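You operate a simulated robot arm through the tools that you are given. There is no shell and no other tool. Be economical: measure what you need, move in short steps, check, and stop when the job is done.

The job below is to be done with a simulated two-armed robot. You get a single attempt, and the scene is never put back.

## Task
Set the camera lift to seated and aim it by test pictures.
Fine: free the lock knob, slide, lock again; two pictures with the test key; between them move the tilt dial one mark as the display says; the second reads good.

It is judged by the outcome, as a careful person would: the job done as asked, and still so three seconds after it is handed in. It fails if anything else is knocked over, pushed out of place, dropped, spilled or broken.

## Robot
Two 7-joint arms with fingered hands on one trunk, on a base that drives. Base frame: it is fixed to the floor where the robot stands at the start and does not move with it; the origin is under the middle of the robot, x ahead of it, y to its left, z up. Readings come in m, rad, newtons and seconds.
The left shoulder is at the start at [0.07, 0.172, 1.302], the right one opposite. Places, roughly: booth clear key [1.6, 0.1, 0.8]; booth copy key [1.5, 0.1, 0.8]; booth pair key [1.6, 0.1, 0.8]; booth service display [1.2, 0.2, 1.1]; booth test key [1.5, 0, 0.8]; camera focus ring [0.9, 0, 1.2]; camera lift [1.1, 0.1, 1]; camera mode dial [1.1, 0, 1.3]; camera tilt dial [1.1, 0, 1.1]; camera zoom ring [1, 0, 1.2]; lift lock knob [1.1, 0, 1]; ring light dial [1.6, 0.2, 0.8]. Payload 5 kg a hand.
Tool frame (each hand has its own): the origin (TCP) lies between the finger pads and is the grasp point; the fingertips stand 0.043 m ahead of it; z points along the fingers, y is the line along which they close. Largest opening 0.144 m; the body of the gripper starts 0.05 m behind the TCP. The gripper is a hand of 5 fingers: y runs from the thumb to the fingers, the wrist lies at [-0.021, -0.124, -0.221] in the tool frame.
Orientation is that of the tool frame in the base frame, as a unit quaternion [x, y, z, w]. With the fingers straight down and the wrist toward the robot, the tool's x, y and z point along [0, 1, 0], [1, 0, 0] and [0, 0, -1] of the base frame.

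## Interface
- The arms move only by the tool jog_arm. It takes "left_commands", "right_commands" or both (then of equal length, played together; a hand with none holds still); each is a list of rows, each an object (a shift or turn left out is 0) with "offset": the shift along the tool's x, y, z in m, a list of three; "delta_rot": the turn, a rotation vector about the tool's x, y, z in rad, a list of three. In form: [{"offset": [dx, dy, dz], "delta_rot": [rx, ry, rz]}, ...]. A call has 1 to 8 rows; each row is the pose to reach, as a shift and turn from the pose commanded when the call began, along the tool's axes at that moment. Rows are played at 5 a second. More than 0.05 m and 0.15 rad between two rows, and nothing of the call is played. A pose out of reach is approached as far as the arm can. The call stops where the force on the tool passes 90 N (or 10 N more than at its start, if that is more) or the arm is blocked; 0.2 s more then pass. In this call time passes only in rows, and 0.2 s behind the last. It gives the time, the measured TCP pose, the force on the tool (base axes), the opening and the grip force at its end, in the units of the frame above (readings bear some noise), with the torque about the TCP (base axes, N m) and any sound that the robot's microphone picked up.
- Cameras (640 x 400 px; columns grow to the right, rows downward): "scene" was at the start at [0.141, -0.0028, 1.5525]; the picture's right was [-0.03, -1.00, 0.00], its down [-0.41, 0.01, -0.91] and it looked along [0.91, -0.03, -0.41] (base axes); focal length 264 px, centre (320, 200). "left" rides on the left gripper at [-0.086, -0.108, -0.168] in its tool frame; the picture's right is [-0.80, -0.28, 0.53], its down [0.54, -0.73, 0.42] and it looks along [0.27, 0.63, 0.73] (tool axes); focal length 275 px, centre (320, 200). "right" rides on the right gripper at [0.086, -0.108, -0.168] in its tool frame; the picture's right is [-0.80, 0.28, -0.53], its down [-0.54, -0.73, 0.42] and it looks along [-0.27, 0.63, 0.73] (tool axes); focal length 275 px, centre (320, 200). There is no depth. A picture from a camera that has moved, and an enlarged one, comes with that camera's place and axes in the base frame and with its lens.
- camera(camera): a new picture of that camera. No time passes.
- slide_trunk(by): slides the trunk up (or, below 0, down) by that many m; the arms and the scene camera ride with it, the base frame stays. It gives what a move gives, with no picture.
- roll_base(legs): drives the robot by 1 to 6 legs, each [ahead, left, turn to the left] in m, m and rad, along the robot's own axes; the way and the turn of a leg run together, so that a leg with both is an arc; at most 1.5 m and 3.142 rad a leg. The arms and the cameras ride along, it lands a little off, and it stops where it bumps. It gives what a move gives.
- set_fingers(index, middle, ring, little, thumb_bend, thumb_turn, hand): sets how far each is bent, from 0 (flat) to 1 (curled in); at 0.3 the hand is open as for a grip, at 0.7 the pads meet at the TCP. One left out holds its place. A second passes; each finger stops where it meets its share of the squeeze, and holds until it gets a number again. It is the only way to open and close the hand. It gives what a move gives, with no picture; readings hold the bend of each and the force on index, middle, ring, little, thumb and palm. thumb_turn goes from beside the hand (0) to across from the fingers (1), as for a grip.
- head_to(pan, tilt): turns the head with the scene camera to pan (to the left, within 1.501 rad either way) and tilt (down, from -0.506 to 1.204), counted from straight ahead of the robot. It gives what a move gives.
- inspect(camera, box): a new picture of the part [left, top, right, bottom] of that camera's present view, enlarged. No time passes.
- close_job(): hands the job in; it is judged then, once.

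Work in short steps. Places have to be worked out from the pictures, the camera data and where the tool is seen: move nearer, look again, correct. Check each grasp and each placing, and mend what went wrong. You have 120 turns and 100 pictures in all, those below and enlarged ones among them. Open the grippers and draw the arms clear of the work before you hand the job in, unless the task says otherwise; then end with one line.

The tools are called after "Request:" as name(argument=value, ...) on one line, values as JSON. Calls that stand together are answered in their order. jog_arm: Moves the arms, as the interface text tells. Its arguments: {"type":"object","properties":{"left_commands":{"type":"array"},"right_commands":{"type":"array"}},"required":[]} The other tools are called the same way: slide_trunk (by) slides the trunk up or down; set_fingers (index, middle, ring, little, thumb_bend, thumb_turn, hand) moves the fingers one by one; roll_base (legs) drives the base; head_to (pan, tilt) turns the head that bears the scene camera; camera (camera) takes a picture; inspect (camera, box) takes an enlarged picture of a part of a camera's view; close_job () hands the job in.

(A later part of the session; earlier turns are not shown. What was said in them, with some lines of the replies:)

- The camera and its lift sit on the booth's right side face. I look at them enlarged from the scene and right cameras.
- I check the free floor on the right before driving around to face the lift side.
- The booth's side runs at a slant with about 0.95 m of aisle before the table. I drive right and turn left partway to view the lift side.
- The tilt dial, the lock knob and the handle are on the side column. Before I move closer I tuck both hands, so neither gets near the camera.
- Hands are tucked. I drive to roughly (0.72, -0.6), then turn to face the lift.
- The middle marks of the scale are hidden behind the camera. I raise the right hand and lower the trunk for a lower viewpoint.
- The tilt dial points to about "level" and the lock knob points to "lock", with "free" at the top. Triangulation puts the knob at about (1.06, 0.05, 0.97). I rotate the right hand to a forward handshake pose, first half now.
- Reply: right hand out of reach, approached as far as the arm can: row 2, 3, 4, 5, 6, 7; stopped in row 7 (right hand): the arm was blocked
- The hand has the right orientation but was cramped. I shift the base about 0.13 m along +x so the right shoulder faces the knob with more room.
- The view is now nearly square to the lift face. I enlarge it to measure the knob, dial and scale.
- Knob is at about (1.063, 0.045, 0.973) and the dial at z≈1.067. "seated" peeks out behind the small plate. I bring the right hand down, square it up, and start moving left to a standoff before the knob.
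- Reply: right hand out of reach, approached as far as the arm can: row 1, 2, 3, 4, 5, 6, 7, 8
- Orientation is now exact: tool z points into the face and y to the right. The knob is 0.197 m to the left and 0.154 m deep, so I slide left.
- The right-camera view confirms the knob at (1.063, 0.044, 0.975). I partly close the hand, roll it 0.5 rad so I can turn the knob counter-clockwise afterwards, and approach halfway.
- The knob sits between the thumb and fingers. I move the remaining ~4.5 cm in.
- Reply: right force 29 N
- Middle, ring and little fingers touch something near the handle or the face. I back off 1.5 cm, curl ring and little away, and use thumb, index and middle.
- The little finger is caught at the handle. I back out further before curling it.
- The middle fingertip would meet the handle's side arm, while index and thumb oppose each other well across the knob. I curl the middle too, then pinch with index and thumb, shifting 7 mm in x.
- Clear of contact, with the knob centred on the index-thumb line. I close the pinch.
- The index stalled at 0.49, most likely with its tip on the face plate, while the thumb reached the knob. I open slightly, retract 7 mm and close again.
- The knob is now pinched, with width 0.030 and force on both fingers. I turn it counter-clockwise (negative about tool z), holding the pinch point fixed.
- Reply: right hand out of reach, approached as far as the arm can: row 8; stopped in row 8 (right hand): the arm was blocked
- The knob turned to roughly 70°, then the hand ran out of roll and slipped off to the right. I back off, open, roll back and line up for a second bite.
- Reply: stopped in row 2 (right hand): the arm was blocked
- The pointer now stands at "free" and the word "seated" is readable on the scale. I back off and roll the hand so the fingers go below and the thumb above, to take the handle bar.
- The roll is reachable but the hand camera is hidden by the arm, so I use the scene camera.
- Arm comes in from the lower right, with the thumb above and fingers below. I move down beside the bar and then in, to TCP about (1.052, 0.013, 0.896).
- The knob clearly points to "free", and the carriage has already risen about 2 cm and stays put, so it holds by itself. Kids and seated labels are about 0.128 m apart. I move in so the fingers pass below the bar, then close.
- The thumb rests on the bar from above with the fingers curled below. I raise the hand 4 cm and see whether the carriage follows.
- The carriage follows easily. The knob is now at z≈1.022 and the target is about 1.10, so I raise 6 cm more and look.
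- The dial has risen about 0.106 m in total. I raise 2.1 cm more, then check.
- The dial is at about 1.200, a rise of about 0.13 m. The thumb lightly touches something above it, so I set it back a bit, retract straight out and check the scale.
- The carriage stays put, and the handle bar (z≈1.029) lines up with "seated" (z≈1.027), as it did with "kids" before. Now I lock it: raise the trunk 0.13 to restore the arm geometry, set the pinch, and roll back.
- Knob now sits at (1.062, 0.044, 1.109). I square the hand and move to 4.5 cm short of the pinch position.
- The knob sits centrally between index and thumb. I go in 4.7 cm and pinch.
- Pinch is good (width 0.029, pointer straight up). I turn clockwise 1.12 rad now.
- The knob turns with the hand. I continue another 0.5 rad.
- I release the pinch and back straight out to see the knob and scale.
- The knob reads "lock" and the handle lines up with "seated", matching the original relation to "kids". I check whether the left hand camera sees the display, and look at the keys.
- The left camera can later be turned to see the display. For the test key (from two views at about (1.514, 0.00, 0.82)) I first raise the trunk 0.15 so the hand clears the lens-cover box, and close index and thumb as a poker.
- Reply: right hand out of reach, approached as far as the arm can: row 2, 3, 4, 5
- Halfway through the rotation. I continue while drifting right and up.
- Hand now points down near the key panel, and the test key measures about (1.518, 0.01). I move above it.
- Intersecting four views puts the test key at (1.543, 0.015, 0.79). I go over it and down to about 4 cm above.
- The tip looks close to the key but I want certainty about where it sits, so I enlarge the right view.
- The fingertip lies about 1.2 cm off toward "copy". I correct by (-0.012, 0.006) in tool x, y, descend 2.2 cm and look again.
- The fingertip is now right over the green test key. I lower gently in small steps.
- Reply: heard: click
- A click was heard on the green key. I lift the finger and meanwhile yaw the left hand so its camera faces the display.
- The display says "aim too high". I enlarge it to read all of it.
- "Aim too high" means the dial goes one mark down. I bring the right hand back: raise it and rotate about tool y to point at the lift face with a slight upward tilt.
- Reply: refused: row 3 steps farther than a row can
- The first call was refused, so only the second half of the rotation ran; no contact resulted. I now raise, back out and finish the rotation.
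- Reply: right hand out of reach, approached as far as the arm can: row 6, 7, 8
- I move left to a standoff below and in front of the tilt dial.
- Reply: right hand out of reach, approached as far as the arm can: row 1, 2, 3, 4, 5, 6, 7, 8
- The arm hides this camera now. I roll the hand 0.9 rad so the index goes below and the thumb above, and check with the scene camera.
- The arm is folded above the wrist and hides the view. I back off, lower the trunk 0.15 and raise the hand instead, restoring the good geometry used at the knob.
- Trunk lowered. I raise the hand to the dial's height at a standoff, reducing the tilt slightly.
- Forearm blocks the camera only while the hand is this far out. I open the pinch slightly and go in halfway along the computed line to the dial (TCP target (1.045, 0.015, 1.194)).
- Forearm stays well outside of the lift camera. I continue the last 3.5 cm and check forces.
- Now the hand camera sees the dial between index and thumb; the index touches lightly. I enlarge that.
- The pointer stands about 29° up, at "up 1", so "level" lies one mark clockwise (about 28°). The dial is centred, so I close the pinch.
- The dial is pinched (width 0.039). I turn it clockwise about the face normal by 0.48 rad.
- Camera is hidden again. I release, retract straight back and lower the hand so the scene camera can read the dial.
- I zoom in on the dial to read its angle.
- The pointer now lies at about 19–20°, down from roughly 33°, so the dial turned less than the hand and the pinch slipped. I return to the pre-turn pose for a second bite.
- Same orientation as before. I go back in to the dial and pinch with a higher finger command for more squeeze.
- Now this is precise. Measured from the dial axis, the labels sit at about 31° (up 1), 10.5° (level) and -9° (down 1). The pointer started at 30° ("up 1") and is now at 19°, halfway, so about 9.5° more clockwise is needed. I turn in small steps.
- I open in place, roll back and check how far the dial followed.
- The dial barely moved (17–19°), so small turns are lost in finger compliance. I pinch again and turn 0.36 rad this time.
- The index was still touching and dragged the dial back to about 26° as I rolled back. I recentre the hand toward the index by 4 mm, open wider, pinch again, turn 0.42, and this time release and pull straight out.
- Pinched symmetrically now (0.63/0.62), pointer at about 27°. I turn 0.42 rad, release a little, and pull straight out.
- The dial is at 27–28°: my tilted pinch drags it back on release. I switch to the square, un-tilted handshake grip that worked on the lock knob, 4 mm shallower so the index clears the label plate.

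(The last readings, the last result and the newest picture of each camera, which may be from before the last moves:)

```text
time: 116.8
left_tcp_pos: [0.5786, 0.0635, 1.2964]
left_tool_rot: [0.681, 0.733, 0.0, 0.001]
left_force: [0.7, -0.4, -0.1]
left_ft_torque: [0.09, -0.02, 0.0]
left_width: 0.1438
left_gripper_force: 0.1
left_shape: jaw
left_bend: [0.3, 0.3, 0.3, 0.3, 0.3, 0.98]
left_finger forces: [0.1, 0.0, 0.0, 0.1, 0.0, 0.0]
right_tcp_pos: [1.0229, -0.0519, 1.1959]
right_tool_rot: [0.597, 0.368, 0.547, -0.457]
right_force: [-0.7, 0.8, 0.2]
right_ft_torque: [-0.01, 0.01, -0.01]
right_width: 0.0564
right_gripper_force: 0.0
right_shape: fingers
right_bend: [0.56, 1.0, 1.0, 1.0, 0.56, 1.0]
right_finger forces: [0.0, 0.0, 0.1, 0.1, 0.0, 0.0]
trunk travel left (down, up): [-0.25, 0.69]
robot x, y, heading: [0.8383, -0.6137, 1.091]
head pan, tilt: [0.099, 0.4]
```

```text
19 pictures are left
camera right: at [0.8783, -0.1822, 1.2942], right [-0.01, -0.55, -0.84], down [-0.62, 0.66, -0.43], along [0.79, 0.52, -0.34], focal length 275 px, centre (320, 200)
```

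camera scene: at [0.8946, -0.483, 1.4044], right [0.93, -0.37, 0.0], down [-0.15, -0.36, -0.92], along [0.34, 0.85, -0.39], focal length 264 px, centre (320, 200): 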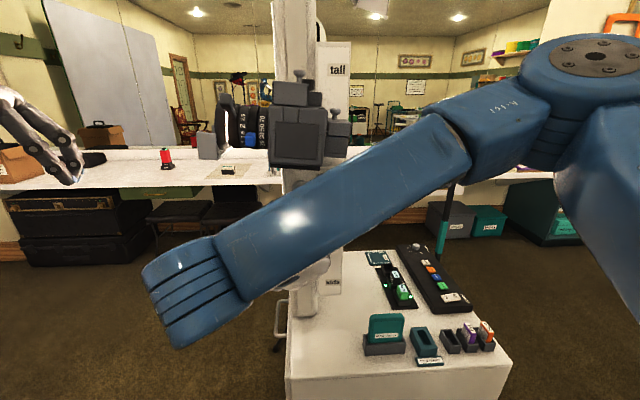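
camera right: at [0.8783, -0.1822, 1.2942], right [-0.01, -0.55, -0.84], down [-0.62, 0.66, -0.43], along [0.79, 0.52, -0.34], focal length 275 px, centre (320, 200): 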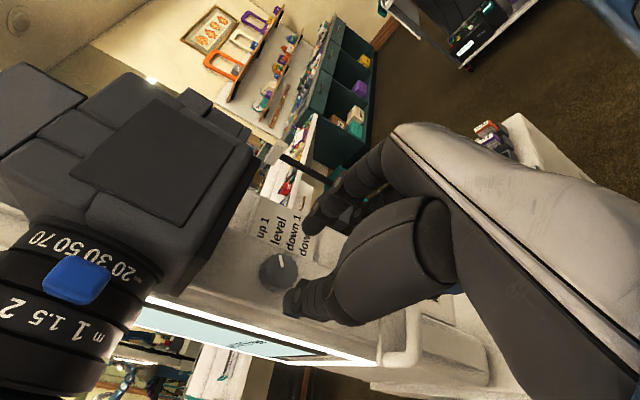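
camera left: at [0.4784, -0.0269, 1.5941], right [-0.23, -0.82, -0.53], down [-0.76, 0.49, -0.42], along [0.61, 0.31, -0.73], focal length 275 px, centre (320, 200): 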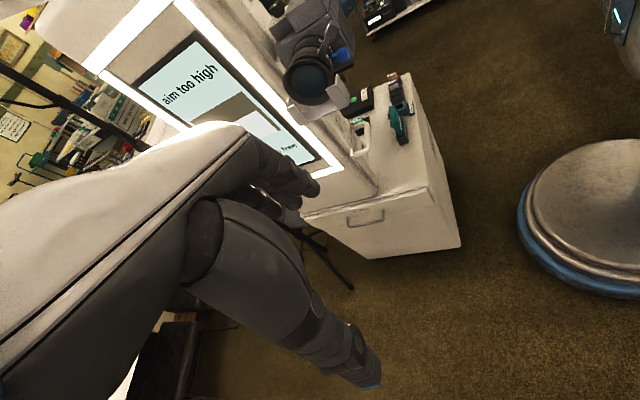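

The view is good and the hand is square (φ≈0.14). The dial is centred within 3 mm. I go in 6.3 cm and pinch.

Request:
set_fingers(hand="right", index=0.53, thumb_bend=0.53)

Request:
jog_arm(right_commands=[{"offset": [-0.002, 0.0026, 0.025]}, {"offset": [-0.002, 0.0026, 0.05]}, {"offset": [-0.002, 0.0026, 0.063]}])

Request:
set_fingers(hand="right", index=0.8, thumb_bend=0.8)

Request:
inspect(camera="right", box=[220, 160, 380, 310])

```text
time: 117.8
left_tcp_pos: [0.5793, 0.0649, 1.2975]
left_tool_rot: [0.68, 0.733, -0.001, 0.001]
left_force: [-0.3, 0.1, -0.4]
left_ft_torque: [-0.01, -0.03, -0.01]
left_width: 0.144
left_gripper_force: 0.1
left_shape: jaw
left_bend: [0.3, 0.3, 0.3, 0.3, 0.3, 0.98]
left_finger forces: [0.1, 0.1, 0.0, 0.0, 0.0, 0.0]
right_tcp_pos: [1.0228, -0.0497, 1.1956]
right_tool_rot: [0.597, 0.367, 0.546, -0.458]
right_force: [0.0, -0.6, 0.0]
right_ft_torque: [0.01, -0.02, -0.01]
right_width: 0.0671
right_gripper_force: 0.1
right_shape: fingers
right_bend: [0.53, 1.0, 1.0, 1.0, 0.53, 1.0]
right_finger forces: [0.0, 0.0, 0.1, 0.1, 0.1, 0.1]
trunk travel left (down, up): [-0.25, 0.69]
robot x, y, heading: [0.8356, -0.6144, 1.085]
head pan, tilt: [0.099, 0.4]
```

```text
time: 118.6
left_tcp_pos: [0.5796, 0.0654, 1.2959]
left_tool_rot: [0.681, 0.732, -0.001, 0.001]
left_force: [-0.2, -0.6, 0.3]
left_ft_torque: [-0.01, 0.02, -0.03]
left_width: 0.1439
left_gripper_force: 0.1
left_shape: jaw
left_bend: [0.3, 0.3, 0.3, 0.3, 0.3, 0.98]
left_finger forces: [0.1, 0.0, 0.0, 0.0, 0.0, 0.1]
right_tcp_pos: [1.0459, 0.0087, 1.1947]
right_tool_rot: [0.598, 0.367, 0.546, -0.458]
right_force: [0.1, 0.0, -0.3]
right_ft_torque: [0.01, 0.04, 0.03]
right_width: 0.0668
right_gripper_force: 0.0
right_shape: fingers
right_bend: [0.53, 1.0, 1.0, 1.0, 0.53, 1.0]
right_finger forces: [0.0, 0.0, 0.0, 0.1, 0.0, 0.0]
trunk travel left (down, up): [-0.25, 0.69]
robot x, y, heading: [0.8382, -0.6154, 1.09]
head pan, tilt: [0.099, 0.4]
```

```text
time: 119.6
left_tcp_pos: [0.5783, 0.0673, 1.2955]
left_tool_rot: [0.68, 0.733, -0.001, 0.002]
left_force: [-0.5, -0.1, 0.0]
left_ft_torque: [-0.01, 0.03, 0.01]
left_width: 0.1442
left_gripper_force: 0.0
left_shape: jaw
left_bend: [0.3, 0.3, 0.3, 0.3, 0.3, 0.98]
left_finger forces: [0.0, 0.0, 0.0, 0.0, 0.1, 0.0]
right_tcp_pos: [1.0442, 0.0098, 1.1947]
right_tool_rot: [0.597, 0.368, 0.546, -0.458]
right_force: [-7.2, 10.0, -0.1]
right_ft_torque: [-0.04, 0.01, 0.12]
right_width: 0.0375
right_gripper_force: 14.2
right_shape: fingers
right_bend: [0.58, 1.0, 1.0, 1.0, 0.65, 1.0]
right_finger forces: [9.1, 0.0, 0.0, 0.0, 19.3, 0.0]
trunk travel left (down, up): [-0.25, 0.69]
robot x, y, heading: [0.8393, -0.615, 1.089]
head pan, tilt: [0.099, 0.4]
```

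```text
2.67 times, centred on (300, 235) of right
camera zoom: at [0.9002, -0.1215, 1.2925], right [-0.01, -0.55, -0.84], down [-0.62, 0.66, -0.42], along [0.78, 0.52, -0.34], focal length 734 px, centre (373, 107)
```

zoom: 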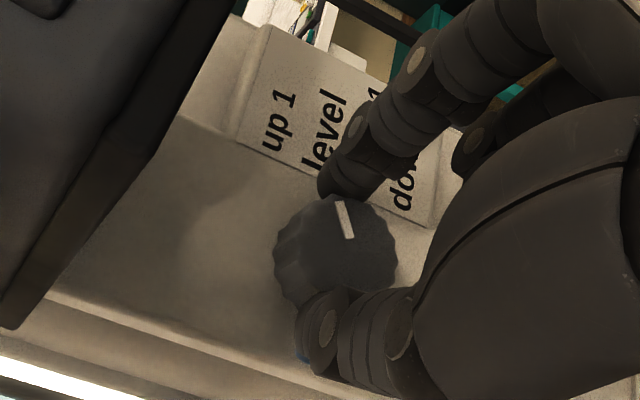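

Pinched cleanly. I turn 0.31 rad clockwise and look before releasing.

Request:
jog_arm(right_commands=[{"offset": [0.0003, -0.0009, 0], "delta_rot": [0, 0, 0.12]}, {"offset": [0.0006, -0.0014, 0], "delta_rot": [0, 0, 0.22]}, {"offset": [0.0009, -0.0019, 0], "delta_rot": [0, 0, 0.31]}])

Request:
inspect(camera="right", box=[220, 160, 380, 310])

```text
time: 120.4
left_tcp_pos: [0.5795, 0.0655, 1.297]
left_tool_rot: [0.681, 0.733, -0.001, 0.001]
left_force: [0.5, 0.0, 0.4]
left_ft_torque: [0.01, -0.01, 0.0]
left_width: 0.1442
left_gripper_force: 0.0
left_shape: jaw
left_bend: [0.3, 0.3, 0.3, 0.3, 0.3, 0.98]
left_finger forces: [0.0, 0.0, 0.0, 0.1, 0.1, 0.1]
right_tcp_pos: [1.0441, 0.0097, 1.197]
right_tool_rot: [0.647, 0.27, 0.469, -0.537]
right_force: [-5.5, 14.0, 4.8]
right_ft_torque: [0.1, -0.1, 0.14]
right_width: 0.0375
right_gripper_force: 13.8
right_shape: fingers
right_bend: [0.59, 1.0, 1.0, 1.0, 0.65, 1.0]
right_finger forces: [9.8, 0.0, 0.0, 0.1, 18.7, 0.0]
trunk travel left (down, up): [-0.25, 0.69]
robot x, y, heading: [0.8354, -0.6097, 1.087]
head pan, tilt: [0.099, 0.4]
```

```text
2.67 times, centred on (300, 235) of right
camera zoom: at [0.9334, -0.1336, 1.3192], right [-0.26, -0.46, -0.85], down [-0.71, 0.69, -0.16], along [0.66, 0.56, -0.5], focal length 734 px, centre (373, 107)
```

zoom: 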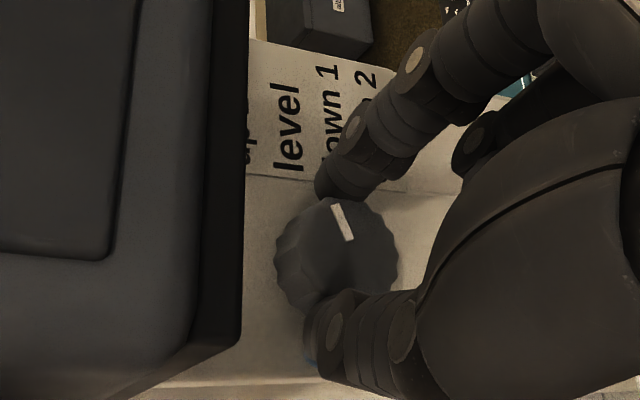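

The dial now follows: about 29° → 19.5°. I turn another 0.19 rad and look again.

Request:
jog_arm(right_commands=[{"offset": [0.0003, -0.0007, 0], "delta_rot": [0, 0, 0.1]}, {"offset": [0.0005, -0.0012, 0], "delta_rot": [0, 0, 0.19]}])

Request:
inspect(camera="right", box=[220, 160, 380, 310])

```text
time: 121.0
left_tcp_pos: [0.5793, 0.0657, 1.2959]
left_tool_rot: [0.681, 0.733, -0.001, 0.002]
left_force: [0.2, -0.2, -0.3]
left_ft_torque: [0.02, 0.0, 0.0]
left_width: 0.1438
left_gripper_force: 0.1
left_shape: jaw
left_bend: [0.3, 0.3, 0.3, 0.3, 0.3, 0.98]
left_finger forces: [0.0, 0.0, 0.0, 0.0, 0.0, 0.0]
right_tcp_pos: [1.0428, 0.0085, 1.1988]
right_tool_rot: [0.67, 0.208, 0.417, -0.578]
right_force: [-2.4, 9.3, 4.0]
right_ft_torque: [-0.04, -0.06, 0.04]
right_width: 0.0374
right_gripper_force: 13.0
right_shape: fingers
right_bend: [0.58, 1.0, 1.0, 1.0, 0.65, 1.0]
right_finger forces: [10.6, 0.1, 0.0, 0.0, 16.7, 0.1]
trunk travel left (down, up): [-0.25, 0.69]
robot x, y, heading: [0.8383, -0.6139, 1.088]
head pan, tilt: [0.099, 0.4]
```

```text
2.67 times, centred on (300, 235) of right
camera zoom: at [0.9565, -0.1415, 1.3296], right [-0.41, -0.41, -0.82], down [-0.73, 0.69, 0.01], along [0.56, 0.6, -0.58], focal length 734 px, centre (373, 107)
```

zoom: 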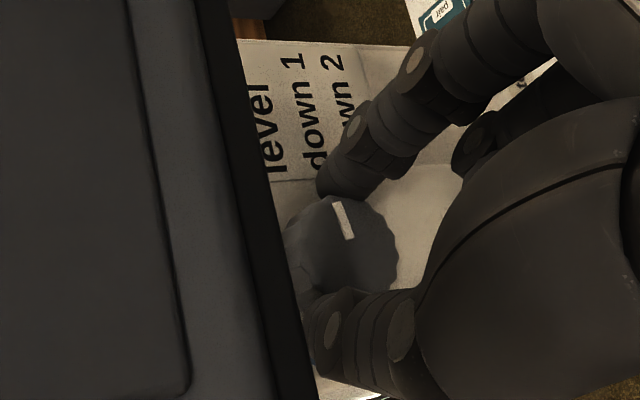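

The pointer reads about 7–8°, with "level" at about 10°. I release cleanly, withdraw along the normal, and read it with the scene camera.

Request:
set_fingers(hand="right", index=0.52, thumb_bend=0.54)

Request:
jog_arm(right_commands=[{"offset": [0, 0, -0.03]}, {"offset": [0, 0, -0.06]}, {"offset": [-0.02, 0.02, -0.08]}, {"offset": [-0.05, 0.05, -0.08]}, {"offset": [-0.08, 0.08, -0.08]}, {"offset": [-0.11, 0.11, -0.08]}, {"offset": [-0.14, 0.14, -0.08]}])

Request:
inspect(camera="scene", box=[290, 170, 330, 200])

```text
time: 122.0
left_tcp_pos: [0.5792, 0.0639, 1.2965]
left_tool_rot: [0.681, 0.733, -0.001, 0.001]
left_force: [-0.1, -0.2, -0.4]
left_ft_torque: [0.0, 0.01, -0.03]
left_width: 0.1436
left_gripper_force: 0.1
left_shape: jaw
left_bend: [0.3, 0.3, 0.3, 0.3, 0.3, 0.98]
left_finger forces: [0.0, 0.0, 0.1, 0.0, 0.0, 0.0]
right_tcp_pos: [1.044, 0.0085, 1.1986]
right_tool_rot: [0.669, 0.208, 0.417, -0.579]
right_force: [-1.1, -0.2, 0.6]
right_ft_torque: [0.04, 0.0, -0.02]
right_width: 0.0668
right_gripper_force: 0.0
right_shape: fingers
right_bend: [0.52, 1.0, 1.0, 1.0, 0.54, 1.0]
right_finger forces: [0.1, 0.0, 0.0, 0.0, 0.1, 0.0]
trunk travel left (down, up): [-0.25, 0.69]
robot x, y, heading: [0.841, -0.6158, 1.092]
head pan, tilt: [0.099, 0.4]
```

```text
time: 123.6
left_tcp_pos: [0.5796, 0.0668, 1.2962]
left_tool_rot: [0.681, 0.733, -0.001, 0.0]
left_force: [0.8, 0.3, 0.2]
left_ft_torque: [-0.02, 0.04, 0.01]
left_width: 0.1439
left_gripper_force: 0.0
left_shape: jaw
left_bend: [0.3, 0.3, 0.3, 0.3, 0.3, 0.98]
left_finger forces: [0.1, 0.1, 0.1, 0.0, 0.0, 0.1]
right_tcp_pos: [1.0482, -0.072, 1.0011]
right_tool_rot: [0.67, 0.208, 0.416, -0.579]
right_force: [0.3, 0.8, -0.7]
right_ft_torque: [0.0, 0.02, -0.03]
right_width: 0.0672
right_gripper_force: 0.1
right_shape: fingers
right_bend: [0.52, 1.0, 1.0, 1.0, 0.54, 1.0]
right_finger forces: [0.0, 0.0, 0.1, 0.0, 0.0, 0.1]
trunk travel left (down, up): [-0.25, 0.69]
robot x, y, heading: [0.8407, -0.6087, 1.088]
head pan, tilt: [0.099, 0.4]
```

```text
13.33 times, centred on (310, 185) of scene
camera zoom: at [0.8942, -0.481, 1.4044], right [0.93, -0.37, 0.0], down [-0.15, -0.36, -0.92], along [0.34, 0.85, -0.39], focal length 3524 px, centre (453, 400)
```

zoom: 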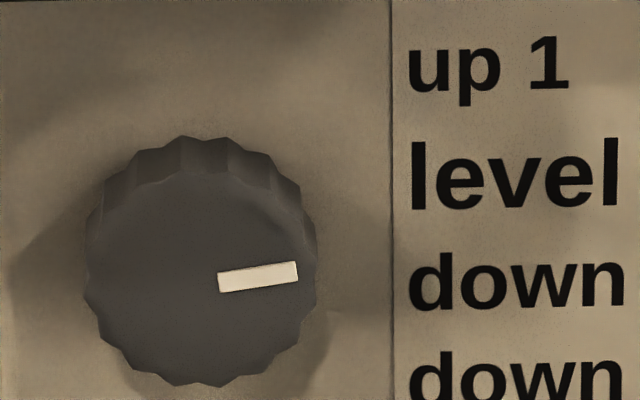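

The pointer now stands at about 9°, on the "level" mark, one mark below "up 1". I raise the trunk back to the height used for pressing and close the poker.

Request:
slide_trunk(by=0.13)

Request:
set_fingers(hand="right", index=0.72, thumb_bend=0.72)

```text
time: 125.2
left_tcp_pos: [0.5782, 0.0651, 1.4261]
left_tool_rot: [0.68, 0.733, 0.0, 0.0]
left_force: [-0.2, -0.1, -0.3]
left_ft_torque: [0.0, 0.0, -0.01]
left_width: 0.1437
left_gripper_force: 0.0
left_shape: jaw
left_bend: [0.3, 0.3, 0.3, 0.3, 0.3, 0.98]
left_finger forces: [0.0, 0.0, 0.1, 0.0, 0.1, 0.0]
right_tcp_pos: [1.0466, -0.0715, 1.1306]
right_tool_rot: [0.67, 0.208, 0.417, -0.579]
right_force: [0.3, 0.7, -0.1]
right_ft_torque: [-0.01, -0.01, 0.0]
right_width: 0.0673
right_gripper_force: 0.2
right_shape: fingers
right_bend: [0.52, 1.0, 1.0, 1.0, 0.54, 1.0]
right_finger forces: [0.0, 0.1, 0.1, 0.0, 0.1, 0.1]
trunk travel left (down, up): [-0.38, 0.56]
robot x, y, heading: [0.8344, -0.6111, 1.092]
head pan, tilt: [0.099, 0.4]
```

```text
time: 126.2
left_tcp_pos: [0.5797, 0.0641, 1.4269]
left_tool_rot: [0.68, 0.733, -0.001, 0.001]
left_force: [-0.1, 0.4, -0.1]
left_ft_torque: [0.0, 0.01, 0.0]
left_width: 0.144
left_gripper_force: 0.1
left_shape: jaw
left_bend: [0.3, 0.3, 0.3, 0.3, 0.3, 0.98]
left_finger forces: [0.0, 0.1, 0.1, 0.0, 0.0, 0.0]
right_tcp_pos: [1.0467, -0.0727, 1.1318]
right_tool_rot: [0.669, 0.208, 0.417, -0.579]
right_force: [0.6, 0.6, -0.2]
right_ft_torque: [-0.02, 0.0, -0.01]
right_width: 0.0028
right_gripper_force: 0.1
right_shape: fingers
right_bend: [0.71, 1.0, 1.0, 1.0, 0.71, 1.0]
right_finger forces: [0.0, 0.0, 0.0, 0.0, 0.0, 0.0]
trunk travel left (down, up): [-0.38, 0.56]
robot x, y, heading: [0.839, -0.6128, 1.091]
head pan, tilt: [0.099, 0.4]
```

I slide right along the booth while rolling the hand back level.

Request:
jog_arm(right_commands=[{"offset": [0.0225, 0.03, 0], "delta_rot": [0, 0, -0.13]}, {"offset": [0.045, 0.06, 0], "delta_rot": [0, 0, -0.26]}, {"offset": [0.0675, 0.09, 0], "delta_rot": [0, 0, -0.39]}, {"offset": [0.09, 0.12, 0], "delta_rot": [0, 0, -0.52]}, {"offset": [0.1125, 0.15, 0], "delta_rot": [0, 0, -0.65]}, {"offset": [0.135, 0.18, 0], "delta_rot": [0, 0, -0.65]}, {"offset": [0.1575, 0.21, 0], "delta_rot": [0, 0, -0.65]}, {"offset": [0.18, 0.239, 0], "delta_rot": [0, 0, -0.65]}])

```text
time: 128.0
left_tcp_pos: [0.5836, 0.0666, 1.4276]
left_tool_rot: [0.681, 0.732, -0.002, 0.001]
left_force: [0.3, 1.6, -1.5]
left_ft_torque: [-0.16, 0.06, -0.05]
left_width: 0.1436
left_gripper_force: 0.0
left_shape: jaw
left_bend: [0.3, 0.3, 0.3, 0.3, 0.3, 0.98]
left_finger forces: [0.1, 0.0, 0.0, 0.0, 0.0, 0.0]
right_tcp_pos: [1.3513, -0.1206, 1.1564]
right_tool_rot: [0.575, 0.414, 0.57, -0.417]
right_force: [5.8, -2.1, 0.2]
right_ft_torque: [-0.07, -0.01, 0.53]
right_width: 0.0027
right_gripper_force: 0.0
right_shape: fingers
right_bend: [0.72, 1.0, 1.0, 1.0, 0.71, 1.0]
right_finger forces: [0.0, 0.0, 0.0, 0.0, 0.0, 0.1]
right hand out of reach, approached as far as the arm can: row 6, 7, 8
trunk travel left (down, up): [-0.38, 0.56]
robot x, y, heading: [0.8364, -0.6132, 1.091]
head pan, tilt: [0.099, 0.4]
```

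Hand is level at (1.35, -0.12, 1.156). I pitch the fingers downward while moving toward the key panel.

Request:
jog_arm(right_commands=[{"offset": [0, 0.0125, 0.0125], "delta_rot": [0, -0.14, 0]}, {"offset": [0, 0.025, 0.025], "delta_rot": [0, -0.28, 0]}, {"offset": [0, 0.0375, 0.0375], "delta_rot": [0, -0.42, 0]}, {"offset": [0, 0.05, 0.05], "delta_rot": [0, -0.56, 0]}, {"offset": [0, 0.0625, 0.0625], "delta_rot": [0, -0.7, 0]}, {"offset": [0, 0.075, 0.075], "delta_rot": [0, -0.84, 0]}, {"offset": [0, 0.0875, 0.0875], "delta_rot": [0, -0.98, 0]}, {"offset": [0, 0.1, 0.1], "delta_rot": [0, -1.12, 0]}])

```text
time: 129.8
left_tcp_pos: [0.5811, 0.0654, 1.4263]
left_tool_rot: [0.681, 0.732, -0.001, 0.002]
left_force: [0.3, 0.0, -0.2]
left_ft_torque: [0.01, 0.03, -0.01]
left_width: 0.1437
left_gripper_force: 0.0
left_shape: jaw
left_bend: [0.3, 0.3, 0.3, 0.3, 0.3, 0.98]
left_finger forces: [0.1, 0.0, 0.0, 0.1, 0.1, 0.1]
right_tcp_pos: [1.4769, -0.0608, 1.1573]
right_tool_rot: [0.79, 0.569, 0.186, -0.133]
right_force: [0.0, -0.3, -0.5]
right_ft_torque: [-0.03, 0.02, 0.01]
right_width: 0.0028
right_gripper_force: 0.0
right_shape: fingers
right_bend: [0.72, 1.0, 1.0, 1.0, 0.71, 1.0]
right_finger forces: [0.0, 0.0, 0.0, 0.0, 0.0, 0.0]
trunk travel left (down, up): [-0.38, 0.56]
robot x, y, heading: [0.8376, -0.6143, 1.092]
head pan, tilt: [0.099, 0.4]
```

I finish pitching down and move to a hover 11 cm above the pressing point used before.

Request:
jog_arm(right_commands=[{"offset": [-0.004, 0.012, 0.03], "delta_rot": [0, -0.12, 0]}, {"offset": [-0.008, 0.024, 0.065], "delta_rot": [0, -0.24, 0]}, {"offset": [-0.012, 0.032, 0.105], "delta_rot": [0, -0.36, 0]}, {"offset": [-0.016, 0.0388, 0.145], "delta_rot": [0, -0.46, 0]}, {"offset": [-0.02, 0.0388, 0.185], "delta_rot": [0, -0.46, 0]}, {"offset": [-0.0239, 0.0388, 0.2195], "delta_rot": [0, -0.46, 0]}])

Request:
camera(camera="right")

```text
time: 131.2
left_tcp_pos: [0.5804, 0.0669, 1.4265]
left_tool_rot: [0.681, 0.732, -0.001, 0.001]
left_force: [-0.3, 0.1, 0.4]
left_ft_torque: [-0.07, 0.0, 0.0]
left_width: 0.1437
left_gripper_force: 0.0
left_shape: jaw
left_bend: [0.3, 0.3, 0.3, 0.3, 0.3, 0.98]
left_finger forces: [0.0, 0.0, 0.0, 0.1, 0.0, 0.0]
right_tcp_pos: [1.5378, 0.0037, 0.9549]
right_tool_rot: [0.811, 0.584, 0.003, 0.0]
right_force: [-0.1, 0.5, 0.2]
right_ft_torque: [-0.04, 0.01, 0.0]
right_width: 0.0026
right_gripper_force: 0.1
right_shape: fingers
right_bend: [0.72, 1.0, 1.0, 1.0, 0.71, 1.0]
right_finger forces: [0.0, 0.0, 0.1, 0.0, 0.1, 0.1]
trunk travel left (down, up): [-0.38, 0.56]
robot x, y, heading: [0.84, -0.6152, 1.091]
head pan, tilt: [0.099, 0.4]
```

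```text
14 pictures are left
camera right: at [1.4603, 0.1183, 1.122], right [0.01, -0.85, 0.53], down [-0.86, -0.28, -0.43], along [0.51, -0.45, -0.73], focal length 275 px, centre (320, 200)
```

right: 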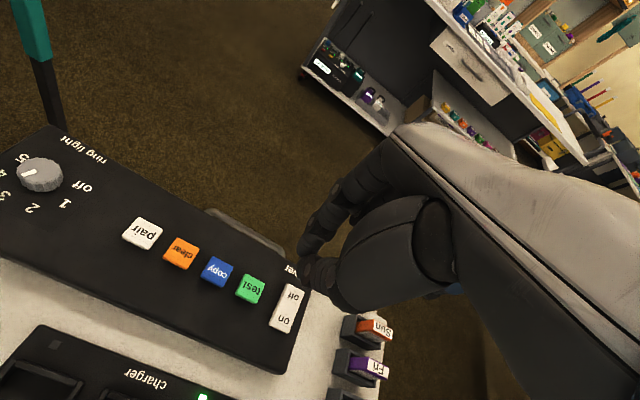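

Aligned as before. I correct 5 mm laterally and lower to just above the key.

Request:
jog_arm(right_commands=[{"offset": [-0.005, 0.002, 0.04]}, {"offset": [-0.005, 0.002, 0.08]}, {"offset": [-0.005, 0.002, 0.1]}])

Request:
inspect(camera="right", box=[230, 200, 390, 340])

```text
time: 132.0
left_tcp_pos: [0.5797, 0.0641, 1.4263]
left_tool_rot: [0.68, 0.733, 0.0, 0.0]
left_force: [-0.5, 0.8, 0.0]
left_ft_torque: [-0.01, 0.0, -0.03]
left_width: 0.1439
left_gripper_force: 0.1
left_shape: jaw
left_bend: [0.3, 0.3, 0.3, 0.3, 0.3, 0.98]
left_finger forces: [0.0, 0.0, 0.1, 0.1, 0.0, 0.0]
right_tcp_pos: [1.5384, -0.0038, 0.8516]
right_tool_rot: [0.812, 0.584, 0.005, -0.002]
right_force: [0.1, 0.3, 0.4]
right_ft_torque: [0.01, 0.0, 0.0]
right_width: 0.0029
right_gripper_force: 0.1
right_shape: fingers
right_bend: [0.72, 1.0, 1.0, 1.0, 0.71, 1.0]
right_finger forces: [0.0, 0.0, 0.0, 0.0, 0.1, 0.0]
trunk travel left (down, up): [-0.38, 0.56]
robot x, y, heading: [0.836, -0.613, 1.09]
head pan, tilt: [0.099, 0.4]
```

```text
2.86 times, centred on (310, 270) of right
camera zoom: at [1.4621, 0.111, 1.0197], right [0.01, -0.85, 0.53], down [-0.86, -0.28, -0.43], along [0.51, -0.45, -0.73], focal length 786 px, centre (349, 0)
```

zoom: 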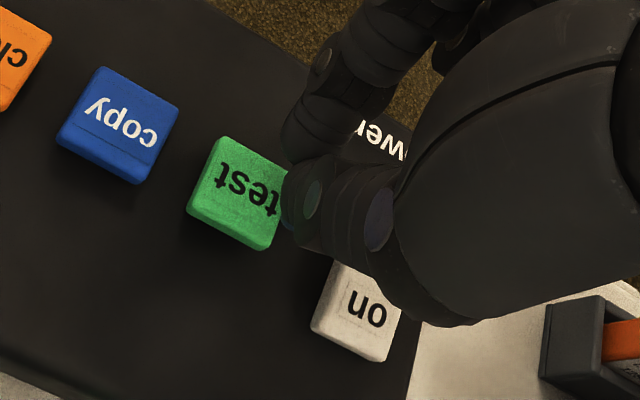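

Nearly the same alignment as before. I nudge 2 mm toward the key and press.

Request:
jog_arm(right_commands=[{"offset": [0.002, -0.001, 0.006]}, {"offset": [0.002, -0.001, 0.012]}])

```text
time: 132.6
left_tcp_pos: [0.579, 0.0637, 1.4276]
left_tool_rot: [0.681, 0.732, -0.001, 0.001]
left_force: [-0.2, -0.2, 0.0]
left_ft_torque: [0.04, -0.01, 0.03]
left_width: 0.144
left_gripper_force: 0.1
left_shape: jaw
left_bend: [0.3, 0.3, 0.3, 0.3, 0.3, 0.98]
left_finger forces: [0.0, 0.0, 0.0, 0.0, 0.0, 0.1]
right_tcp_pos: [1.5378, -0.0003, 0.8409]
right_tool_rot: [0.812, 0.584, 0.005, -0.001]
right_force: [1.1, -0.6, 4.9]
right_ft_torque: [0.03, -0.01, -0.01]
right_width: 0.0027
right_gripper_force: 4.0
right_shape: fingers
right_bend: [0.72, 1.0, 1.0, 1.0, 0.72, 1.0]
right_finger forces: [0.0, 0.0, 0.0, 0.0, 7.8, 0.1]
trunk travel left (down, up): [-0.38, 0.56]
robot x, y, heading: [0.8372, -0.6146, 1.091]
head pan, tilt: [0.099, 0.4]
heard: click
```

A click was heard. I lift off and read the display.

Request:
jog_arm(right_commands=[{"offset": [0, 0, -0.02]}, {"offset": [0, 0, -0.06]}, {"offset": [0, 0, -0.1]}, {"offset": [0, 0, -0.1]}, {"offset": [0, 0, -0.1]}])

Request:
inspect(camera="left", box=[120, 30, 340, 180])

```text
time: 133.8
left_tcp_pos: [0.5796, 0.0642, 1.4268]
left_tool_rot: [0.681, 0.732, -0.001, 0.0]
left_force: [0.4, 0.0, 0.3]
left_ft_torque: [-0.02, 0.0, -0.03]
left_width: 0.1437
left_gripper_force: 0.1
left_shape: jaw
left_bend: [0.3, 0.3, 0.3, 0.3, 0.3, 0.98]
left_finger forces: [0.0, 0.0, 0.0, 0.0, 0.1, 0.0]
right_tcp_pos: [1.5384, -0.0033, 0.9408]
right_tool_rot: [0.812, 0.584, 0.004, -0.001]
right_force: [0.1, 0.5, 0.6]
right_ft_torque: [0.01, -0.01, -0.02]
right_width: 0.0028
right_gripper_force: 0.2
right_shape: fingers
right_bend: [0.72, 1.0, 1.0, 1.0, 0.71, 1.0]
right_finger forces: [0.0, 0.0, 0.1, 0.0, 0.1, 0.1]
trunk travel left (down, up): [-0.38, 0.56]
robot x, y, heading: [0.8383, -0.611, 1.091]
head pan, tilt: [0.099, 0.4]
```

```text
2.67 times, centred on (230, 105) of left
camera zoom: at [0.4778, -0.0282, 1.5945], right [-0.22, -0.82, -0.53], down [-0.76, 0.49, -0.42], along [0.61, 0.31, -0.73], focal length 734 px, centre (560, 453)
```

zoom: 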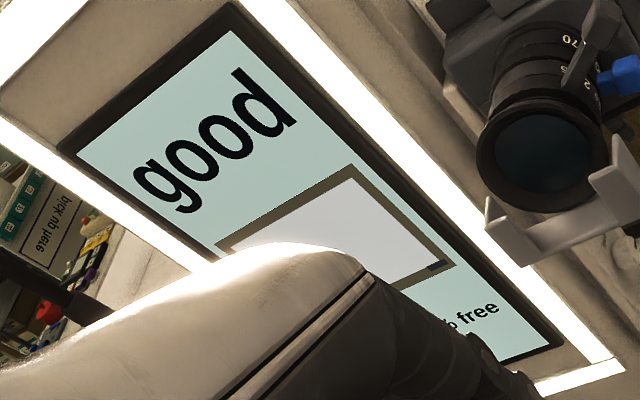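

The display reads "good". I raise the right hand, draw it away from the booth and open it.

Request:
jog_arm(right_commands=[{"offset": [0, 0, -0.045]}, {"offset": [0, 0, -0.09]}, {"offset": [0, 0, -0.135]}, {"offset": [0, 0, -0.18]}, {"offset": [-0.045, 0, -0.18]}, {"offset": [-0.09, 0, -0.18]}, {"offset": [-0.135, 0, -0.18]}, {"offset": [-0.18, 0, -0.18]}])

Request:
jog_arm(right_commands=[{"offset": [-0.04, 0, 0]}, {"offset": [-0.08, 0, 0]}, {"offset": [-0.12, 0, 0]}])

Request:
set_fingers(hand="right", index=0.3, middle=0.3, ring=0.3, little=0.3, thumb_bend=0.3)

Request:
camera(camera="scene")

Request:
inspect(camera="scene", box=[260, 150, 420, 330])

```text
time: 135.6
left_tcp_pos: [0.5795, 0.062, 1.4283]
left_tool_rot: [0.68, 0.733, 0.0, 0.0]
left_force: [-0.8, -0.9, 0.4]
left_ft_torque: [0.09, 0.0, 0.0]
left_width: 0.1439
left_gripper_force: 0.1
left_shape: jaw
left_bend: [0.3, 0.3, 0.3, 0.3, 0.3, 0.98]
left_finger forces: [0.1, 0.0, 0.1, 0.1, 0.0, 0.0]
right_tcp_pos: [1.4796, -0.1766, 1.1207]
right_tool_rot: [0.811, 0.585, 0.005, -0.001]
right_force: [0.2, 0.0, -0.1]
right_ft_torque: [0.02, -0.05, 0.02]
right_width: 0.0026
right_gripper_force: 0.0
right_shape: fingers
right_bend: [0.72, 1.0, 1.0, 1.0, 0.71, 1.0]
right_finger forces: [0.0, 0.0, 0.0, 0.0, 0.0, 0.1]
trunk travel left (down, up): [-0.38, 0.56]
robot x, y, heading: [0.837, -0.6168, 1.09]
head pan, tilt: [0.099, 0.4]
```

```text
time: 136.4
left_tcp_pos: [0.5787, 0.0639, 1.4266]
left_tool_rot: [0.68, 0.733, -0.001, 0.001]
left_force: [-0.3, 0.0, -0.4]
left_ft_torque: [-0.02, 0.02, 0.01]
left_width: 0.1438
left_gripper_force: 0.0
left_shape: jaw
left_bend: [0.3, 0.3, 0.3, 0.3, 0.3, 0.98]
left_finger forces: [0.1, 0.0, 0.0, 0.1, 0.1, 0.0]
right_tcp_pos: [1.4425, -0.2895, 1.1167]
right_tool_rot: [0.811, 0.585, 0.005, -0.001]
right_force: [-0.5, 0.0, -0.5]
right_ft_torque: [0.01, -0.01, -0.03]
right_width: 0.0027
right_gripper_force: 0.0
right_shape: fingers
right_bend: [0.72, 1.0, 1.0, 1.0, 0.71, 1.0]
right_finger forces: [0.0, 0.0, 0.0, 0.0, 0.0, 0.0]
trunk travel left (down, up): [-0.38, 0.56]
robot x, y, heading: [0.8377, -0.6098, 1.088]
head pan, tilt: [0.099, 0.4]
```

```text
time: 137.4
left_tcp_pos: [0.5812, 0.0642, 1.4267]
left_tool_rot: [0.68, 0.733, 0.0, 0.001]
left_force: [0.7, -0.5, -0.2]
left_ft_torque: [0.0, 0.02, 0.0]
left_width: 0.1441
left_gripper_force: 0.1
left_shape: jaw
left_bend: [0.3, 0.3, 0.3, 0.3, 0.3, 0.98]
left_finger forces: [0.1, 0.0, 0.1, 0.1, 0.0, 0.0]
right_tcp_pos: [1.4431, -0.2894, 1.1163]
right_tool_rot: [0.812, 0.584, 0.004, 0.0]
right_force: [-0.4, -0.2, 0.4]
right_ft_torque: [0.01, 0.01, 0.03]
right_width: 0.1489
right_gripper_force: 0.1
right_shape: fingers
right_bend: [0.3, 0.3, 0.3, 0.3, 0.3, 0.98]
right_finger forces: [0.0, 0.0, 0.0, 0.1, 0.0, 0.0]
trunk travel left (down, up): [-0.38, 0.56]
robot x, y, heading: [0.8385, -0.6148, 1.091]
head pan, tilt: [0.099, 0.4]
```

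```text
11 pictures are left
camera scene: at [0.8941, -0.4826, 1.5344], right [0.93, -0.37, 0.0], down [-0.15, -0.36, -0.92], along [0.34, 0.85, -0.39], focal length 264 px, centre (320, 200)
```

scene: 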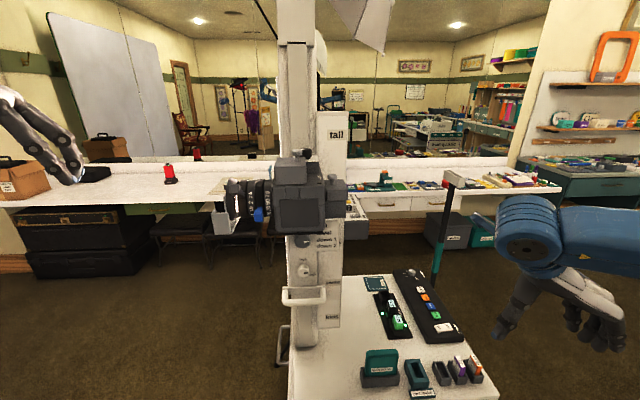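

```text
2.22 times, centred on (340, 240) of scene
camera zoom: at [0.8941, -0.4826, 1.5344], right [0.93, -0.37, 0.0], down [-0.15, -0.36, -0.92], along [0.34, 0.85, -0.39], focal length 587 px, centre (276, 111)
```

zoom: 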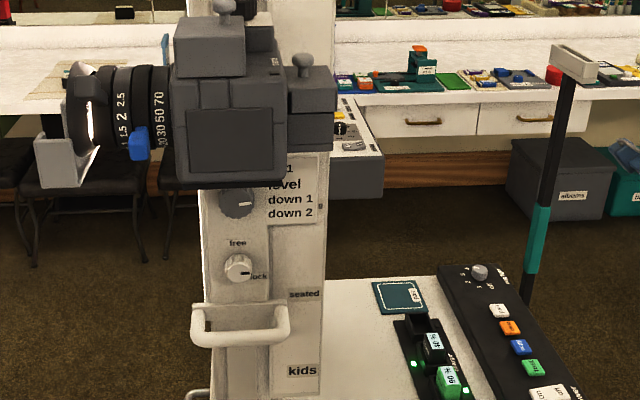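

The lift is locked at "seated", the dial is on "level", the display reads "good", nothing else has moved, and both hands are open and clear. I hand it in.

Request:
close_job()

```text
The job is handed in.
```

The camera lift is at seated and locked again. The tilt dial went one mark down, from up 1 to level, after the first test picture read "aim too high", and the second test picture reads "good". The dial took several tries: the first grips slipped and turned it only partway and back before it settled on the mark. Both hands are open and clear, and nothing else looked moved in the last picture.
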